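You operate a simulated robot arm through the tools that you are given. There is no shell and no other tool. Be economical: measure what you need, move in short steps, check, and stop when the job is done.

Carry out the task below with a simulated robot arm. There is one attempt and no reset: what you move stays moved.

## Task
Put one of the markers from the top of the sample table on top of the band there.
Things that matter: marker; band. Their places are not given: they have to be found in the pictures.

It is judged by the outcome, as a careful person would: the job done as asked, and still so three seconds after it is handed in. It fails if anything else is knocked over, pushed out of place, dropped, spilled or broken.

## Robot
A 6-joint arm with a two-finger parallel gripper, fixed in place. Base frame: the origin is at the foot of the arm, x ahead of it, y to its left, z up; the work surface is at about z = 900. Units: mm, rad, N and s.
With the tool pointing down near the work surface it reaches from about 240 to 640 mm from the base axis. Its first joint turns from -1.152 to 1.152 rad. Payload 2.7 kg.
The tool frame sits at the grasp point between the pads (the TCP): z along the fingers, y along the line on which they close. The tips reach 23 mm beyond it. The gripper opens to 94 mm. The fingers are 38 mm wide and 10 mm thick; the gripper's body (54 by 96 mm) begins 39 mm behind the TCP.
Orientation is that of the tool frame in the base frame, as a unit quaternion [w, x, y, z]. With the fingers straight down and closing along the base's y, the tool's x points along the base's -x, its y along +y and its z along -z.

## Interface
- The arm moves only by the tool drive_tool. Its argument "series" is a list of rows, each an object of numbers (a shift or turn left out is 0, a gripper value left out holds the last): "tx", "ty", "tz": the shift along the tool's x, y, z in mm; "ax", "ay", "az": the turn, a rotation vector about the tool's x, y, z in rad; "grip": the gripper command, from -1 (fully open) to 1 (shut), values between in proportion. In form: [{"tx": .., "ty": .., "tz": .., "ax": .., "ay": .., "az": .., "grip": ..}, ...]. A call has 1 to 10 rows; each row is the pose to reach, as a shift and turn from the pose commanded when the call began, along the tool's axes at that moment. A row lasts 0.2 s, in which the tool goes at most 50 mm and 0.15 rad; a call with a longer step from one row to the next is refused whole, and so is a gripper value outside its range. Where a pose cannot be reached the arm comes as near as it can. A force on the tool above 40 N (or 10 N above the force at the start of the call, whichever is more), or a blocked arm, ends the call early, and 0.2 s more pass. The fingers move at their own pace (about 45 mm/s each) and stop on an object; they squeeze with about 45 N. The grip force told is the motor's: it shows also when the fingers shut on nothing. Time passes only in rows, and 0.2 s behind the last, so rows that repeat a pose let the fingers close. It gives the time, the measured TCP pose, the force on the tool (base axes), the opening and the grip force at its end, in the units of the frame above (readings bear some noise), and new pictures: "show" is both (left out), scene, wrist or none.
- Cameras (640 x 400 px; columns grow to the right, rows downward): "scene" is fixed at [91.1, -451.5, 1400.1]; the picture's right is [0.57, -0.82, 0.00], its down [-0.51, -0.35, -0.79] and it looks along [0.65, 0.45, -0.62] (base axes); focal length 355 px, centre (320, 200). "wrist" rides on the gripper at [-39, 0, -44] in the tool frame; the picture's right is [0.00, -1.00, 0.00], its down [0.97, 0.00, -0.24] and it looks along [0.24, 0.00, 0.97] (tool axes); focal length 218 px, centre (320, 200).
- locate(camera, pixels): for up to 12 pixels [column, row] of the newest picture of that camera ("zoom" is the newest enlarged one), the place [x, y, z] in the base frame of the surface seen there, good to about 2 mm. No time passes.
- zoom(camera, box): a new picture of the part [left, top, right, bottom] of that camera's present view, enlarged. No time passes.
- hand_in(): hands the job in; it is judged then, once.

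Keep the steps short. Do not move on a guess: measure, check each grasp and each placing, and mend mistakes. In all there are 60 turns and 120 pictures (those below and enlarged ones count). Leave the gripper open and the arm clear of the work at the hand-in unless told otherwise, and finish with a single line.

The tools are called after "Call:" as a command line: name --argument value ..., lists and objects as JSON in quotes. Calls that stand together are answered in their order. drive_tool: Moves the arm, as the interface text tells. Its arguments: {"type":"object","properties":{"series":{"type":"array","items":{"type":"object","properties":{"tx":{"type":"number"},"ty":{"type":"number"},"tz":{"type":"number"},"ax":{"type":"number"},"ay":{"type":"number"},"az":{"type":"number"},"grip":{"type":"number"}}}},"show":{"type":"string","enum":["both","scene","wrist","none"]}},"required":["series"]} The other tools are called the same way: locate (camera, pixels) gives the place of the surface under pixels of a picture; zoom (camera, box) takes an enlarged picture of a part of a camera's view; hand_in () hands the job in.

At the start:

```text
clock: 0.0
eef_pos: [415.4, -216.2, 1158.2]
ee_rot: [0.0, 0.0, 1.0, 0.0]
contact_force: [0.8, 0.2, -0.4]
finger_gap: 93.8
grasp_force: 0.0
```

scene: 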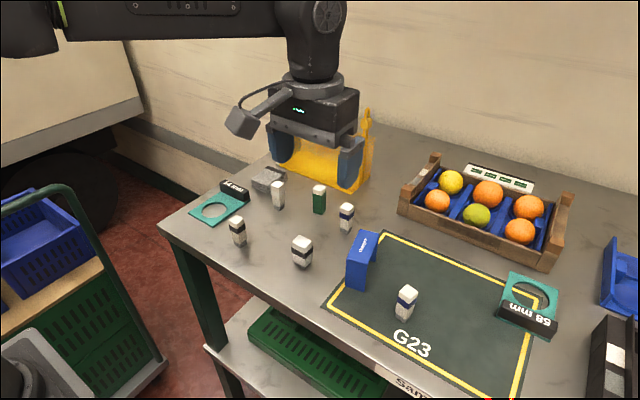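
wrist: 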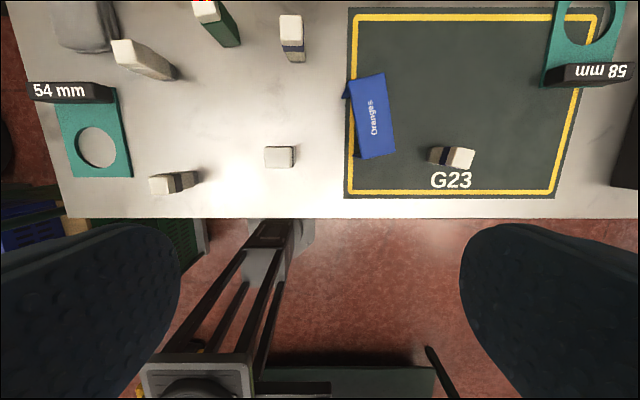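

I see several small upright blocks, a green mat with a yellow border, ring gauges, a crate and a blue card. I'll zoom in to work out which things are the markers and which is the band.

Call:
zoom --camera "scene" --box '[180, 160, 380, 285]'

Call:
zoom --camera "scene" --box '[320, 220, 580, 400]'

Call:
zoom --camera "scene" --box '[380, 140, 640, 300]'

```text
3.20 times, centred on (280, 222) of scene
```

zoom: 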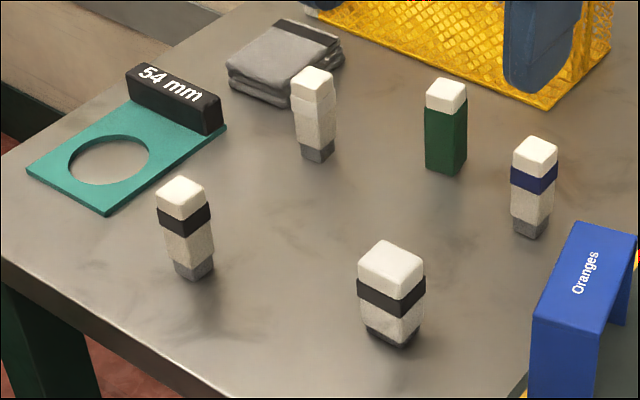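

```text
2.22 times, centred on (450, 310) of scene
```

zoom: 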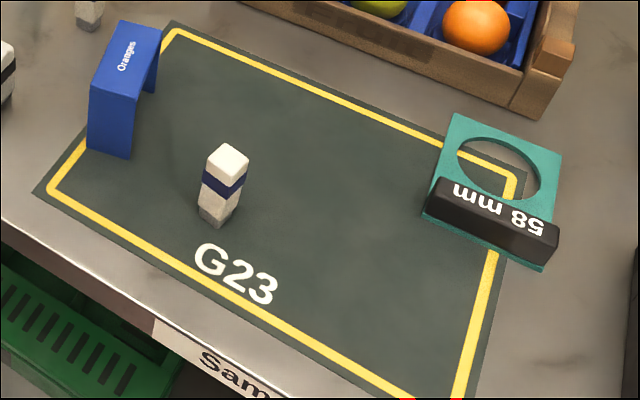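

```text
2.46 times, centred on (510, 220) of scene
```

zoom: 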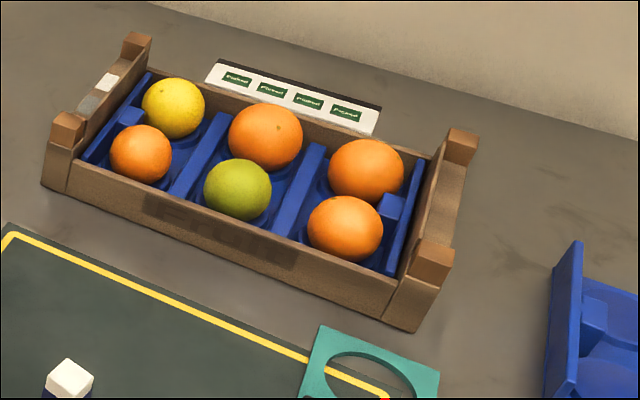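

Nothing is clearly the band yet. I'll look closer at the grey folded item, the yellow item, the label strip and the right edge.

Call:
zoom --camera "scene" --box '[240, 100, 400, 200]'

Call:
zoom --camera "scene" --box '[540, 220, 640, 400]'

Call:
zoom --camera "scene" --box '[450, 150, 550, 212]'

Call:
zoom --camera "scene" --box '[215, 160, 345, 240]'

Call:
locate --camera "scene" --pixels '[[278, 185], [319, 189], [347, 208], [302, 242], [237, 220], [406, 290], [268, 178], [363, 245], [500, 178], [225, 218], [530, 280], [200, 207]]'

```text
4.00 times, centred on (320, 150) of scene
```

zoom: 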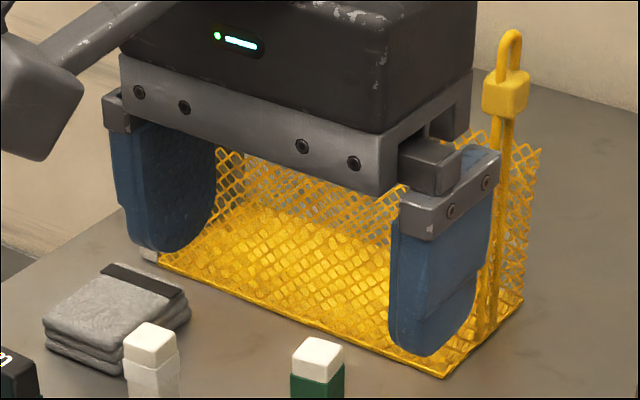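

```text
2.22 times, centred on (590, 310) of scene
```

zoom: 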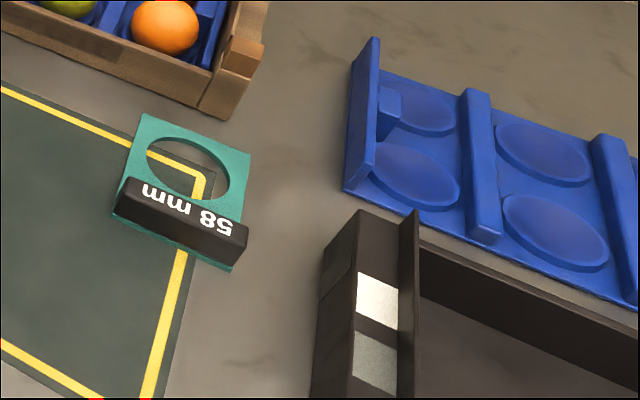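

```text
6.40 times, centred on (500, 181) of scene
```

zoom: 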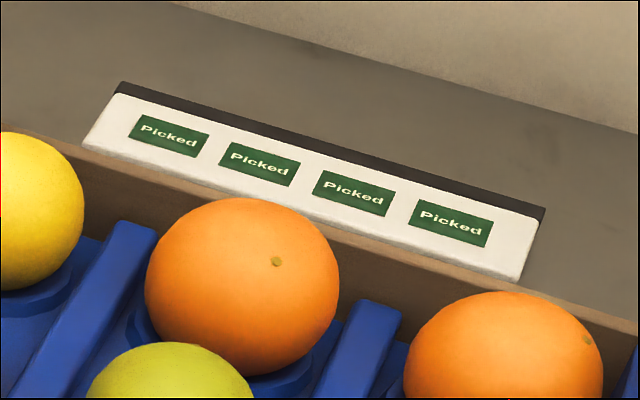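

```text
4.92 times, centred on (280, 200) of scene
```

zoom: 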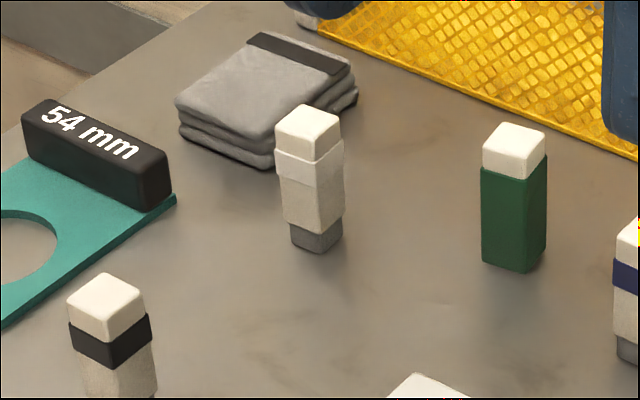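

```text
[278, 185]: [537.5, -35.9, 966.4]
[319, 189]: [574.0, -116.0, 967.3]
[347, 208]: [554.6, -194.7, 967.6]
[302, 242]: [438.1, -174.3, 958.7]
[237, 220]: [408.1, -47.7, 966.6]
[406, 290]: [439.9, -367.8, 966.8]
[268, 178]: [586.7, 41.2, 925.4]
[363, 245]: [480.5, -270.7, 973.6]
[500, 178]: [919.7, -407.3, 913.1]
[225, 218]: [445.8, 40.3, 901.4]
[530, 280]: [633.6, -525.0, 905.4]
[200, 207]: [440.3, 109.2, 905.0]
```

The markers are probably the upright capped sticks, but the band isn't clear. I'll stay high and survey: shift right and tilt the wrist camera forward to see the far and right parts of the table.

Call:
drive_tool --series '[{"tx": 20, "ty": -30, "ay": -0.14}, {"tx": 40, "ty": -60, "ay": -0.28}, {"tx": 60, "ty": -90, "ay": -0.42}, {"tx": 80, "ty": -120, "ay": -0.5}]'

```text
clock: 1.0
eef_pos: [334.8, -338.5, 1158.0]
ee_rot: [0.249, -0.001, 0.969, 0.0]
contact_force: [-0.6, -0.2, -0.3]
finger_gap: 93.9
grasp_force: 0.1
```

scene: 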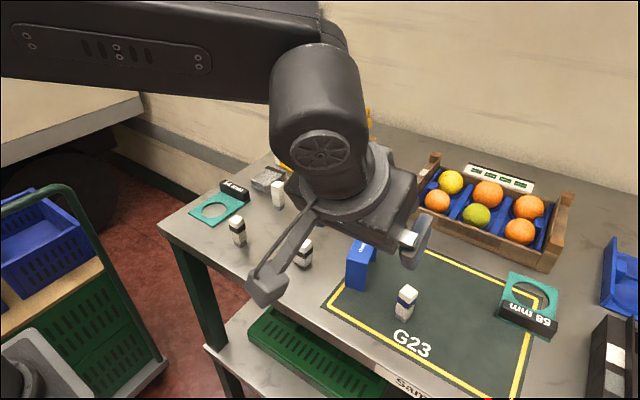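
wrist: 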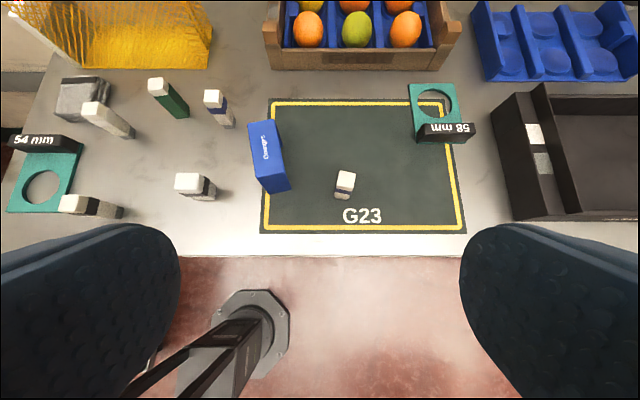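

The table is now fully in view. I'll enlarge the unclear items from this angle.

Call:
zoom --camera "wrist" --box '[40, 60, 240, 225]'

Call:
zoom --camera "wrist" --box '[240, 80, 480, 240]'

Call:
zoom --camera "scene" --box '[180, 160, 320, 280]'

Call:
zoom --camera "scene" --box '[190, 290, 460, 400]'

```text
2.42 times, centred on (140, 142) of wrist
```

zoom: 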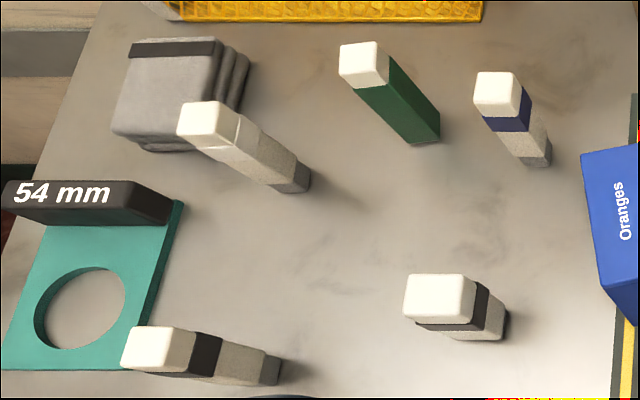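

```text
2.50 times, centred on (360, 160) of wrist
```

zoom: 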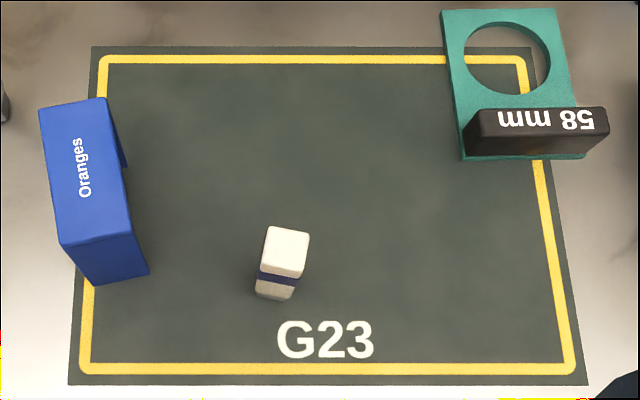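

```text
3.33 times, centred on (250, 220) of scene
```

zoom: 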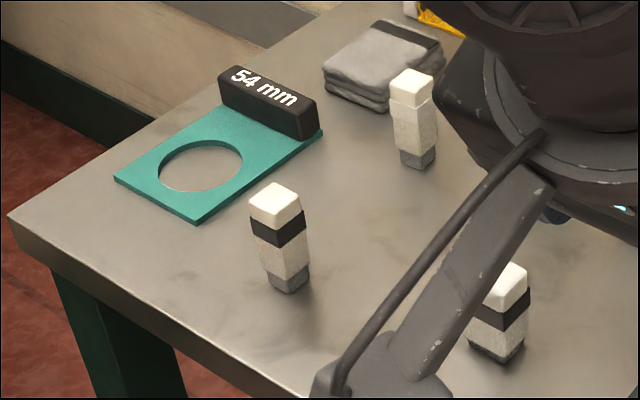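

```text
2.37 times, centred on (325, 345) of scene
```

zoom: 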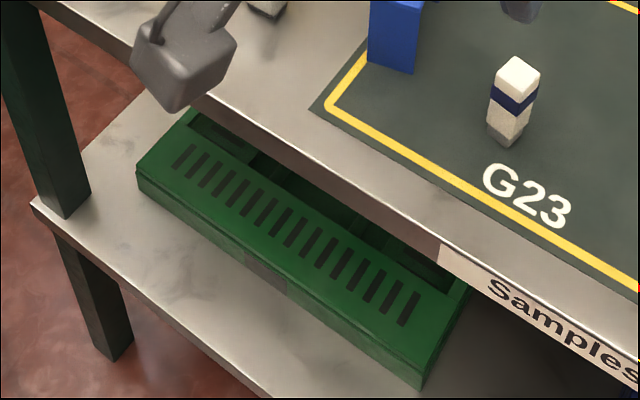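

The table holds no separate strap. The two candidates for the band are the blue arch printed "Oranges" and the grey folded item with a dark strip. I'll bring the wrist camera closer to both.

Call:
drive_tool --series '[{"tx": -13, "ty": 43, "tz": 12}, {"tx": -26, "ty": 86, "tz": 24}, {"tx": -39, "ty": 129, "tz": 36}, {"tx": -52, "ty": 172, "tz": 48}, {"tx": -65, "ty": 215, "tz": 60}, {"tx": -78, "ty": 258, "tz": 72}, {"tx": -91, "ty": 300, "tz": 84}]'

Call:
zoom --camera "wrist" --box '[180, 0, 420, 150]'

Call:
zoom --camera "scene" --box '[320, 200, 440, 330]'

```text
clock: 2.6
eef_pos: [455.0, -35.5, 1129.1]
ee_rot: [0.248, 0.0, 0.969, 0.0]
contact_force: [0.6, 0.6, 0.7]
finger_gap: 93.8
grasp_force: 0.0
```

scene: 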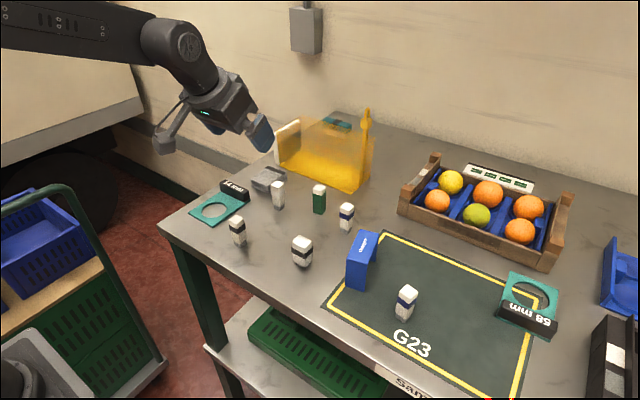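
wrist: 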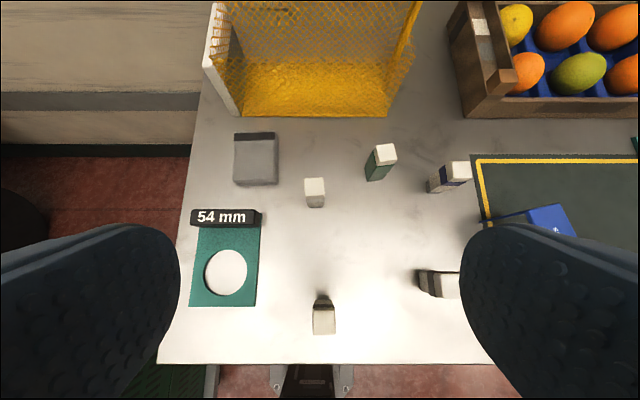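

```text
2.67 times, centred on (300, 75) of wrist
```

zoom: 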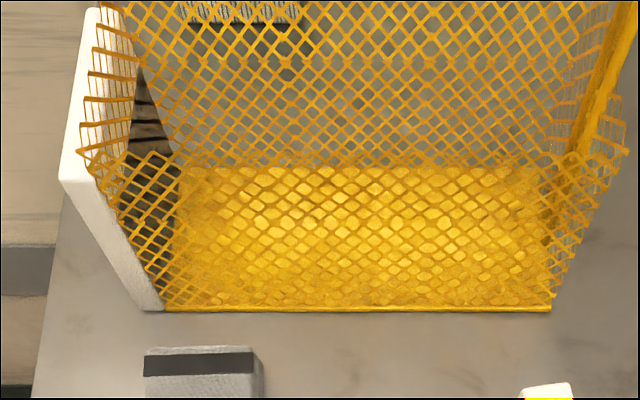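

```text
3.08 times, centred on (380, 265) of scene
```

zoom: 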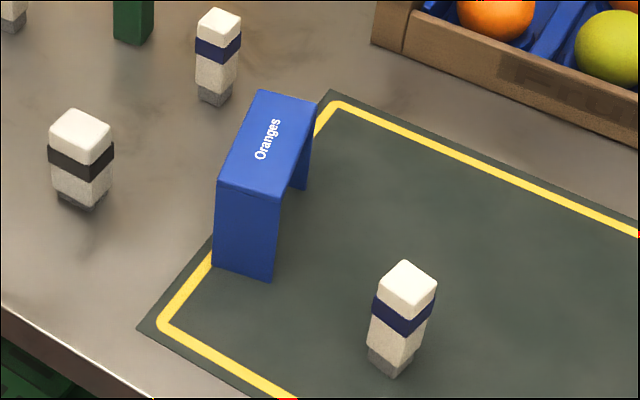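

With the arm aside, more shows behind the yellow mesh, around scene (336,123). I'll zoom there.

Call:
zoom --camera "scene" --box '[260, 90, 400, 200]'

Call:
zoom --camera "wrist" --box '[190, 110, 300, 200]'

Call:
locate --camera "wrist" --pixels '[[237, 134], [274, 134], [235, 184], [277, 183], [255, 160], [228, 270]]'

Call:
locate --camera "scene" --pixels '[[336, 123], [340, 120], [360, 232], [377, 236], [349, 259], [370, 264], [362, 248], [370, 290], [347, 286]]'

```text
3.64 times, centred on (330, 145) of scene
```

zoom: 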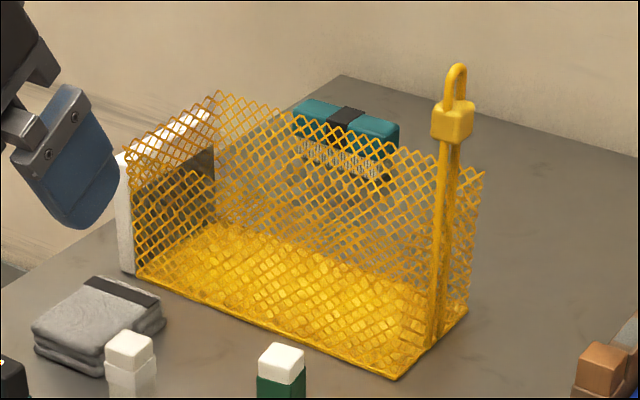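

```text
4.44 times, centred on (245, 155) of wrist
```

zoom: 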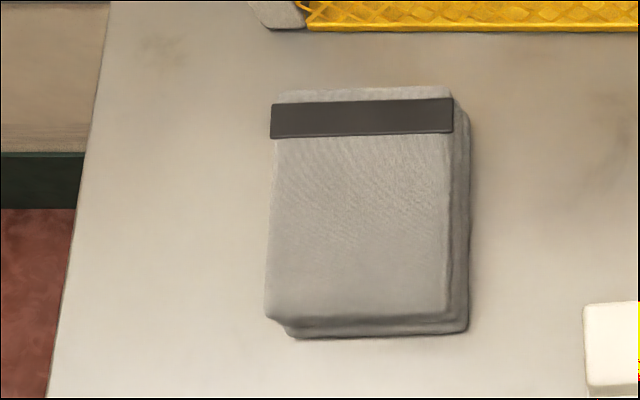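

```text
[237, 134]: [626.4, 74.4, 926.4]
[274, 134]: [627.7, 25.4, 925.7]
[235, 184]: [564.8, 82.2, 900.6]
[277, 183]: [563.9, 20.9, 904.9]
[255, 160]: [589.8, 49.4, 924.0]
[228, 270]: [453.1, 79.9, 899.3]
```

```text
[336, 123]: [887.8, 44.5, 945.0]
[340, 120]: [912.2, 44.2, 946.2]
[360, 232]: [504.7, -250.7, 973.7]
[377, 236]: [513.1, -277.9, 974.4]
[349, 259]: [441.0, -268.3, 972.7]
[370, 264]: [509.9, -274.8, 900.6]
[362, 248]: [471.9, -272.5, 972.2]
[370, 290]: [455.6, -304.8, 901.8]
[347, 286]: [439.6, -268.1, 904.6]
```

My reading is as follows:
- **Band:** the blue arch-shaped sleeve printed "Oranges". Its flat top is at z≈974 and it is open on both sides. The grey item is just a folded cloth.
- **Markers:** the capped upright sticks, about 67 mm tall.

I'll take the blue-collared marker at about (554, -195). First I'll go above it with the tool straight down and measure its yaw.

Call:
drive_tool --series '[{"tx": -8.5, "ty": -40, "tz": 15.75, "ay": 0.126}, {"tx": -17, "ty": -80, "tz": 31.5, "ay": 0.252}, {"tx": -25.5, "ty": -120, "tz": 47, "ay": 0.378}, {"tx": -34, "ty": -160, "tz": 63, "ay": 0.502}, {"tx": -34, "ty": -160, "tz": 63, "ay": 0.502}]'

Call:
zoom --camera "wrist" --box '[240, 80, 400, 200]'

```text
clock: 3.8
eef_pos: [513.0, -196.5, 1089.5]
ee_rot: [-0.002, -0.001, 1.0, -0.001]
contact_force: [0.1, -0.4, 0.6]
finger_gap: 94.0
grasp_force: 0.0
```

scene: 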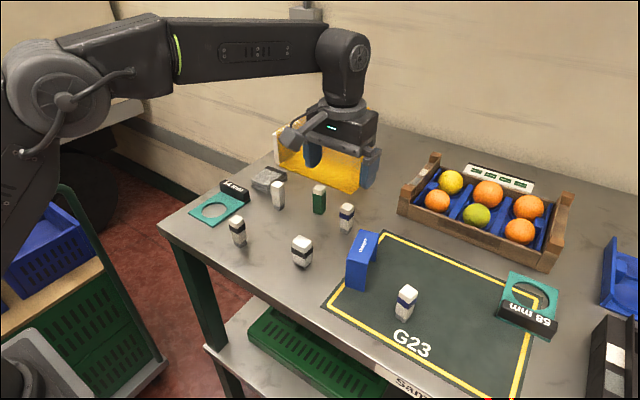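
wrist: 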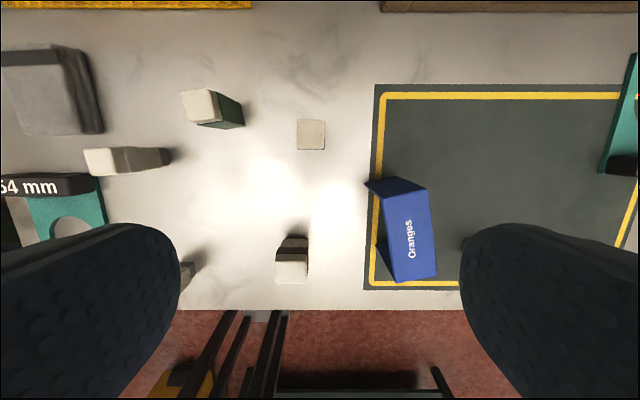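

```text
3.33 times, centred on (320, 140) of wrist
```

zoom: 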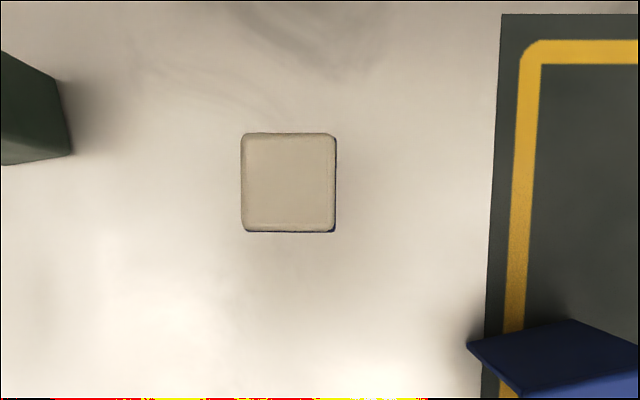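

Seen from above, the marker top is square and nearly aligned with the tool axes. I'll locate its top corners and the arch's top corners.

Call:
locate --camera "zoom" --pixels '[[247, 139], [329, 139], [247, 226], [329, 226], [288, 182]]'

Call:
locate --camera "wrist" --pixels '[[383, 181], [425, 189], [395, 279], [434, 276], [407, 230]]'

Call:
zoom --camera "wrist" --box '[340, 160, 480, 300]'

```text
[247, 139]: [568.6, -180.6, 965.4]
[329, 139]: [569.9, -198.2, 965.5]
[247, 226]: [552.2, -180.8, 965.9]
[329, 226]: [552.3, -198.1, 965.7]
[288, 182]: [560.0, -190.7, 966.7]
```

```text
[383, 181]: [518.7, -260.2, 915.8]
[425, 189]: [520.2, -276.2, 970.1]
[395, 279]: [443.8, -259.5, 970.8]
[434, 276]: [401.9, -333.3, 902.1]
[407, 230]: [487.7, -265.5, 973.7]
```

```text
2.86 times, centred on (410, 230) of wrist
```

zoom: 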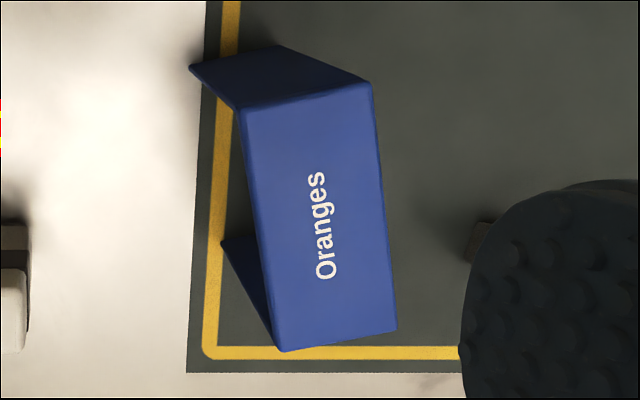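

I'll refine the arch's top corners, and check the height and front edge of the crate and mesh for clearance.

Call:
locate --camera "zoom" --pixels '[[248, 116], [362, 92], [290, 342], [389, 322], [318, 220]]'

Call:
locate --camera "scene" --pixels '[[402, 208], [405, 185], [434, 160], [352, 190], [345, 165]]'

```text
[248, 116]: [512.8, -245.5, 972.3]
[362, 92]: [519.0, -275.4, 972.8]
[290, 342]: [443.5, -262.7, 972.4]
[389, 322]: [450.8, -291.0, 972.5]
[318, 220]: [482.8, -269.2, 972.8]
```

```text
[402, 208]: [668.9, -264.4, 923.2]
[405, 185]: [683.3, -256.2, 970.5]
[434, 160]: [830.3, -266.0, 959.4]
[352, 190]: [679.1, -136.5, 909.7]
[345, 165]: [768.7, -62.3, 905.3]
```

The arch top is centred at about (481.5, -269), roughly 30 × 74 mm and turned 0.24 rad. The marker centre is (561, -189.5). I'll part-close the fingers to about 50 mm to clear the green stick, then move above the marker with the tips still above its top.

Call:
drive_tool --series '[{"tx": -24, "ty": 3.5, "tz": 20, "grip": -0.06}, {"tx": -48, "ty": 7, "tz": 40, "grip": -0.06}, {"tx": -48, "ty": 7, "tz": 70}, {"tx": -48, "ty": 7, "tz": 85}, {"tx": -48, "ty": 7, "tz": 85}]'

```text
clock: 5.0
eef_pos: [561.0, -189.3, 1004.2]
ee_rot: [-0.001, -0.001, 1.0, 0.0]
contact_force: [0.4, -0.9, -0.4]
finger_gap: 49.5
grasp_force: 0.0
```

scene: 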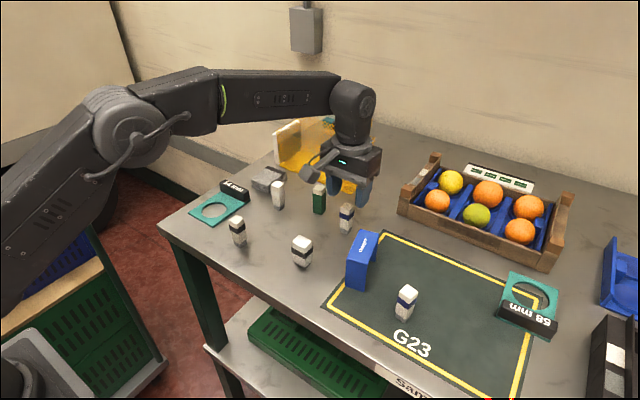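
wrist: 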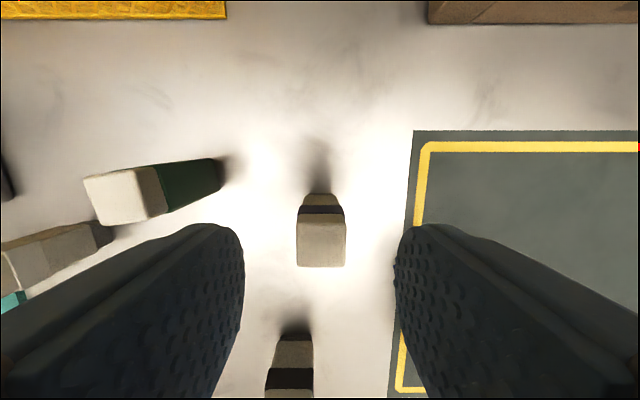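

The marker sits centred between the fingers (320, 235). I'll go down to z≈940 and close.

Call:
drive_tool --series '[{"tz": 32}, {"tz": 64}, {"tz": 64, "grip": 1}, {"tz": 64, "grip": 1}, {"tz": 64, "grip": 1}, {"tz": 64, "grip": 1}]'

```text
clock: 6.4
eef_pos: [560.2, -187.9, 939.3]
ee_rot: [-0.001, 0.0, 1.0, 0.0]
contact_force: [-0.6, -0.2, 0.0]
finger_gap: 20.3
grasp_force: 45.0
```

scene: 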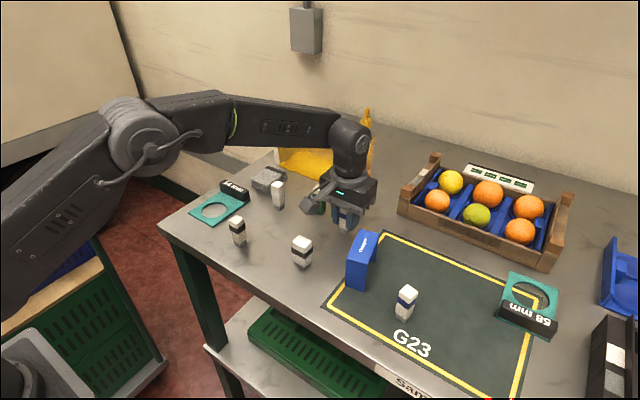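
wrist: 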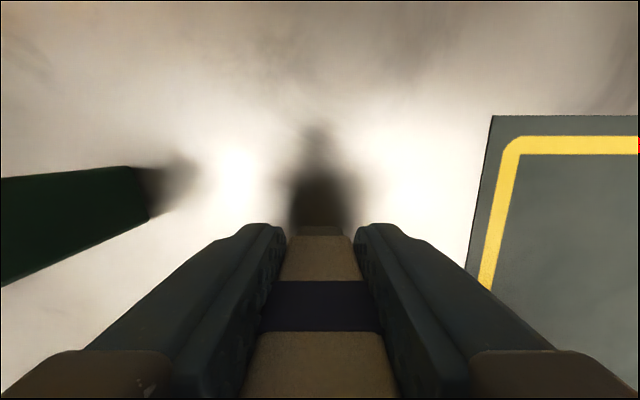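

The gap holds at 20.3 mm with 45 N, so the marker is gripped. I'll lift it 120 mm.

Call:
drive_tool --series '[{"tz": -30}, {"tz": -60}, {"tz": -90}, {"tz": -120}, {"tz": -120}]' --show "scene"

```text
clock: 7.6
eef_pos: [562.3, -189.7, 1060.0]
ee_rot: [-0.001, -0.001, 1.0, 0.0]
contact_force: [0.0, 0.5, -0.5]
finger_gap: 20.3
grasp_force: 45.2
```

scene: 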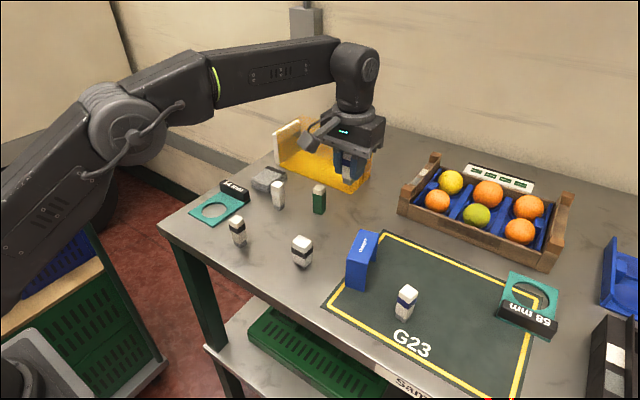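

The marker is up. I'll carry it over the arch centre and turn 0.24 rad to match, staying high.

Call:
drive_tool --series '[{"tx": 20, "ty": -20, "az": -0.06}, {"tx": 40, "ty": -40, "az": -0.12}, {"tx": 60, "ty": -60, "az": -0.18}, {"tx": 79, "ty": -79, "az": -0.243}, {"tx": 79, "ty": -79, "az": -0.243}, {"tx": 79, "ty": -79, "az": -0.243}]'

Call:
zoom --camera "scene" --box '[300, 160, 440, 300]'

```text
clock: 9.0
eef_pos: [480.6, -269.9, 1060.3]
ee_rot: [-0.001, -0.121, 0.993, 0.0]
contact_force: [-1.1, 0.1, 0.3]
finger_gap: 20.1
grasp_force: 45.1
```

scene: 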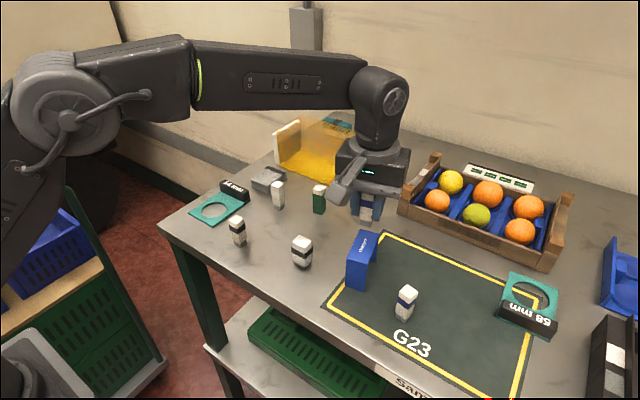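
wrist: 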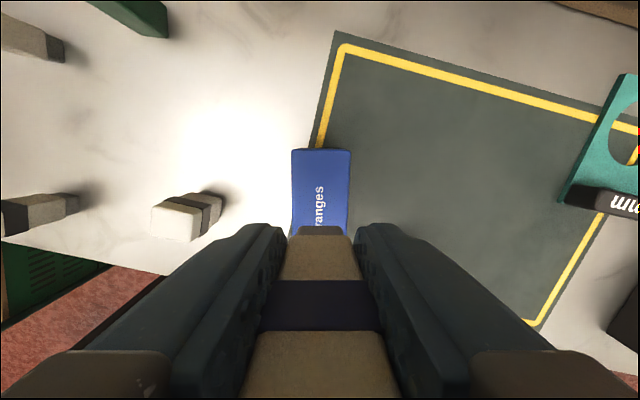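

```text
2.86 times, centred on (370, 230) of scene
```

zoom: 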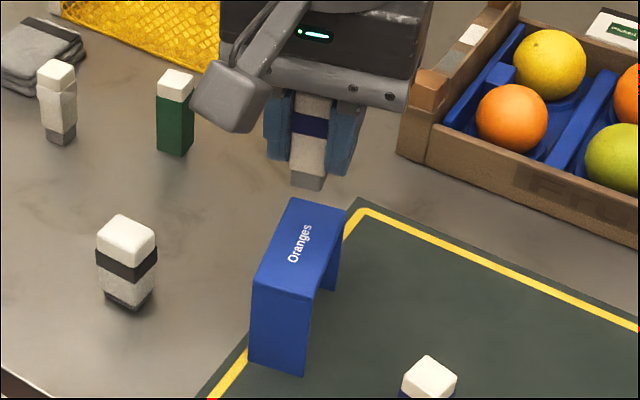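

It's well aligned in the wrist view: the arch spans columns 291–351 and the marker foot is centred at about 321. I'll lower to just above the arch top. The marker foot sits about 40 mm below the TCP, so contact should come near z 1012.

Call:
drive_tool --series '[{"tz": 20}, {"tz": 35}, {"tz": 43}, {"tz": 43}]'

Call:
zoom --camera "scene" --box '[310, 190, 420, 300]'

```text
clock: 10.0
eef_pos: [483.0, -268.6, 1016.0]
ee_rot: [-0.001, -0.122, 0.993, 0.0]
contact_force: [-0.2, 0.2, -0.4]
finger_gap: 20.0
grasp_force: 45.1
```

scene: 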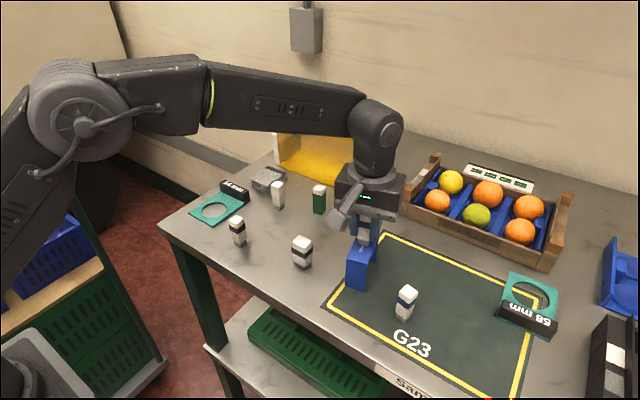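
wrist: 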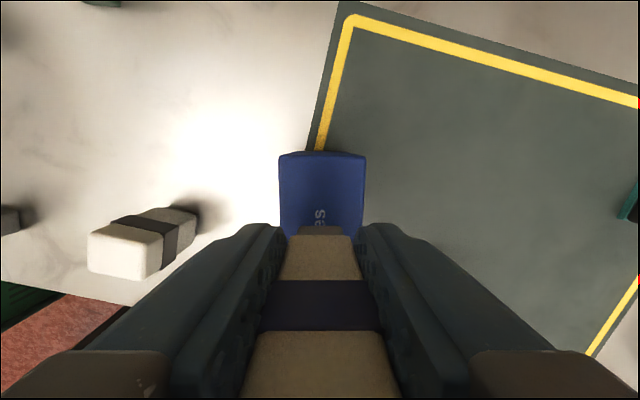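

```text
3.64 times, centred on (365, 245) of scene
```

zoom: 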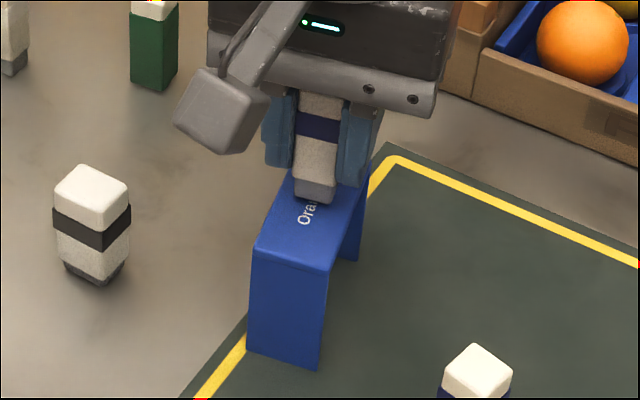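

The foot is just above the arch top and centred on it. I'll come down in small steps and watch the force.

Call:
drive_tool --series '[{"tz": 1}, {"tz": 2}, {"tz": 3}, {"tz": 3}]' --show "none"

```text
clock: 11.0
eef_pos: [482.4, -269.7, 1012.1]
ee_rot: [0.0, -0.121, 0.993, 0.0]
contact_force: [0.2, 0.6, -1.3]
finger_gap: 20.1
grasp_force: 45.0
```

No contact force yet. I'll go a little further.

Call:
drive_tool --series '[{"tz": 0.5}, {"tz": 1}, {"tz": 1}]' --show "none"

Call:
zoom --camera "scene" --box '[330, 200, 400, 270]'

```text
clock: 11.8
eef_pos: [482.8, -268.0, 1012.4]
ee_rot: [-0.001, -0.121, 0.993, 0.0]
contact_force: [0.0, 0.1, -0.2]
finger_gap: 20.3
grasp_force: 44.6
```

```text
5.71 times, centred on (365, 235) of scene
```

zoom: 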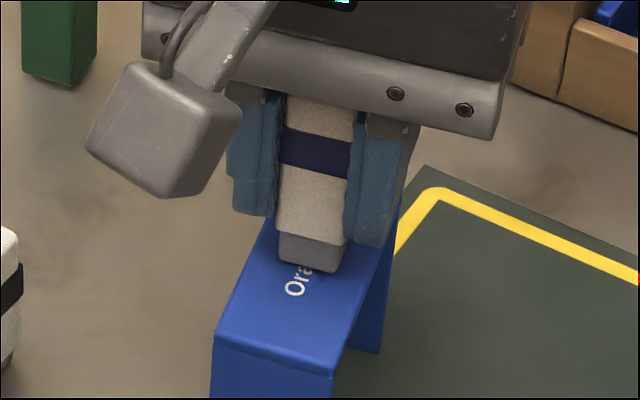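

Call:
drive_tool --series '[{"tz": 0.5}, {"tz": 1}, {"tz": 1}]' --show "none"

```text
clock: 12.6
eef_pos: [482.9, -268.9, 1011.5]
ee_rot: [0.0, -0.122, 0.993, 0.0]
contact_force: [0.1, 0.5, 0.5]
finger_gap: 20.3
grasp_force: 45.1
```

Still no contact at 1011.5. I'll take another small step.

Call:
drive_tool --series '[{"tz": 0.5}, {"tz": 1}, {"tz": 1}]' --show "none"

```text
clock: 13.4
eef_pos: [483.2, -268.9, 1009.8]
ee_rot: [-0.002, -0.122, 0.992, -0.001]
contact_force: [-0.7, -0.5, 1.4]
finger_gap: 20.3
grasp_force: 44.9
```

Call:
drive_tool --series '[{"tz": 0.4}, {"tz": 0.8}, {"tz": 0.8}]' --show "none"

Call:
zoom --camera "scene" --box '[330, 200, 400, 270]'

```text
clock: 14.2
eef_pos: [483.2, -269.6, 1010.6]
ee_rot: [-0.001, -0.121, 0.993, -0.001]
contact_force: [-0.3, 1.0, 8.3]
finger_gap: 20.3
grasp_force: 44.8
```

```text
5.71 times, centred on (365, 235) of scene
```

zoom: 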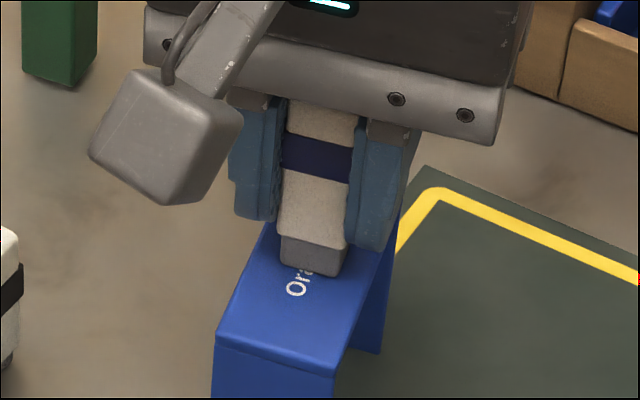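

Now there's an 8 N upward force, so the foot rests on the arch. I'll release gently with the arm still.

Call:
drive_tool --series '[{"tz": -0.4, "grip": 0.5}, {"tz": -0.4, "grip": 0.4}, {"tz": -0.4, "grip": 0.2}, {"tz": -0.4, "grip": 0.0}, {"tz": -0.4, "grip": 0.0}]'

Call:
zoom --camera "scene" --box '[320, 190, 420, 290]'

```text
clock: 15.4
eef_pos: [483.1, -269.8, 1009.7]
ee_rot: [0.0, -0.122, 0.993, -0.001]
contact_force: [-0.2, 0.0, -0.5]
finger_gap: 47.0
grasp_force: 0.0
```

scene: 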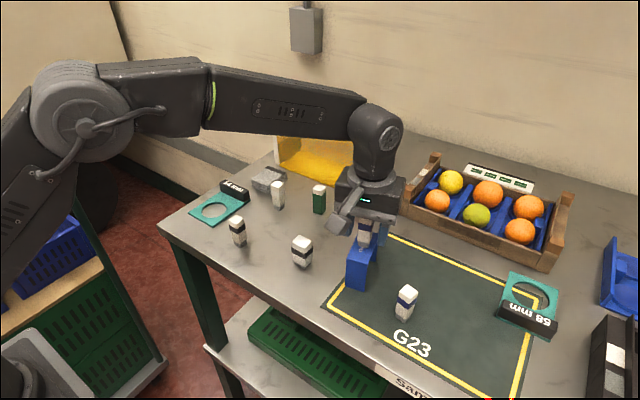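
wrist: 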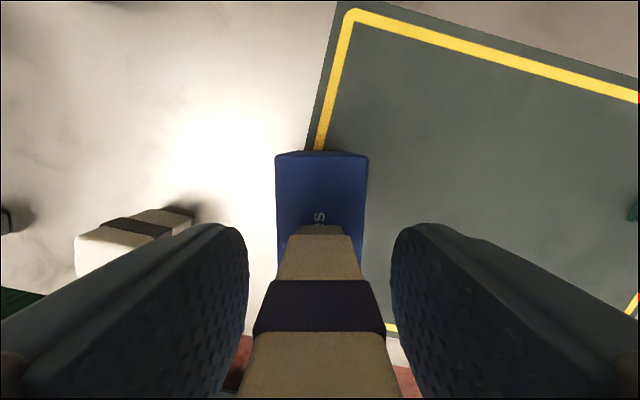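

```text
4.00 times, centred on (370, 240) of scene
```

zoom: 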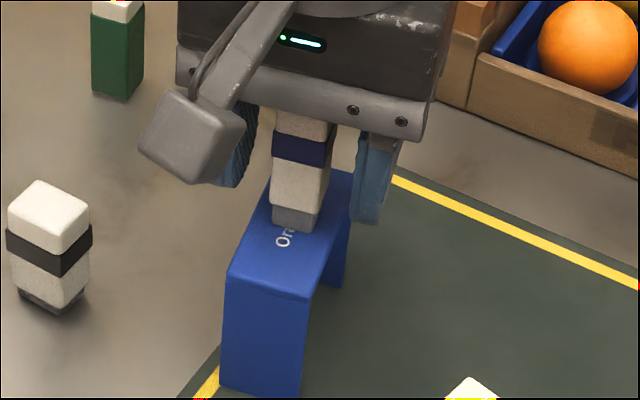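

The marker stands upright on the arch, with the fingers clear on both sides. I'll go straight up, then back off and open.

Call:
drive_tool --series '[{"tz": -15}, {"tz": -40}, {"tz": -75}, {"tz": -110}, {"tz": -145, "grip": -1}, {"tx": 40, "ty": 20, "tz": -150, "grip": -1}, {"tx": 80, "ty": 40, "tz": -150, "grip": -1}, {"tx": 80, "ty": 40, "tz": -150, "grip": -1}]'

Call:
zoom --camera "scene" --box '[310, 180, 430, 300]'

```text
clock: 17.2
eef_pos: [397.4, -247.8, 1161.5]
ee_rot: [-0.001, -0.122, 0.993, 0.0]
contact_force: [0.8, -0.6, 0.1]
finger_gap: 94.1
grasp_force: 0.1
```

scene: 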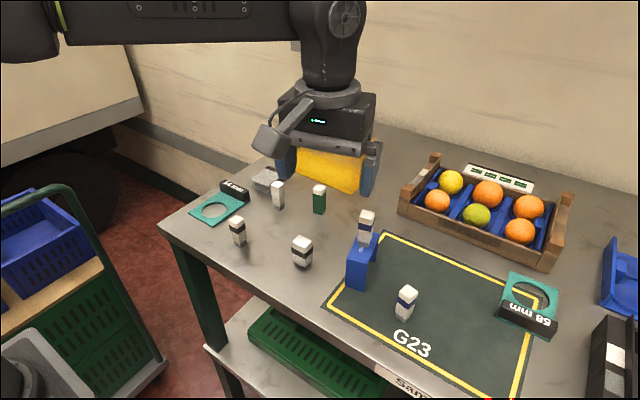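
wrist: 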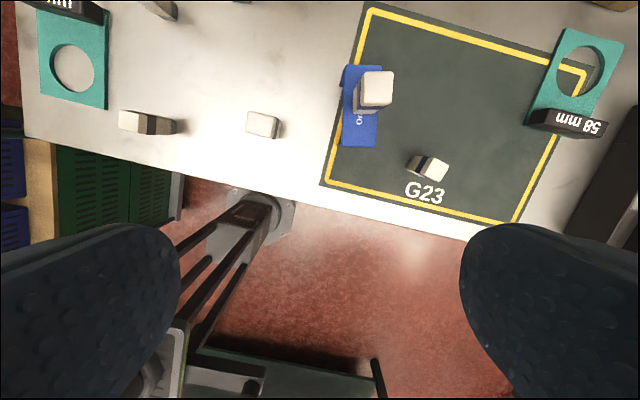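

```text
3.33 times, centred on (370, 240) of scene
```

zoom: 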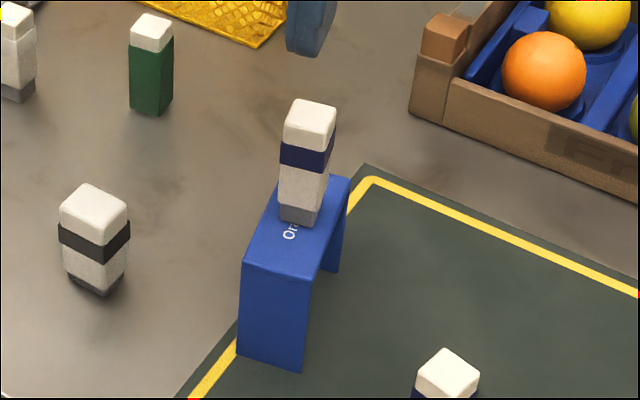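

The marker stands steady on the blue "Oranges" band. Nothing else has moved, the gripper is open and the arm is clear, so I'm handing in.

Call:
hand_in

```text
The job is handed in.
```

I stood one blue-collared marker upright on the blue "Oranges" arch, which I took to be the band since nothing on the table is labelled as one, and nothing else was moved.
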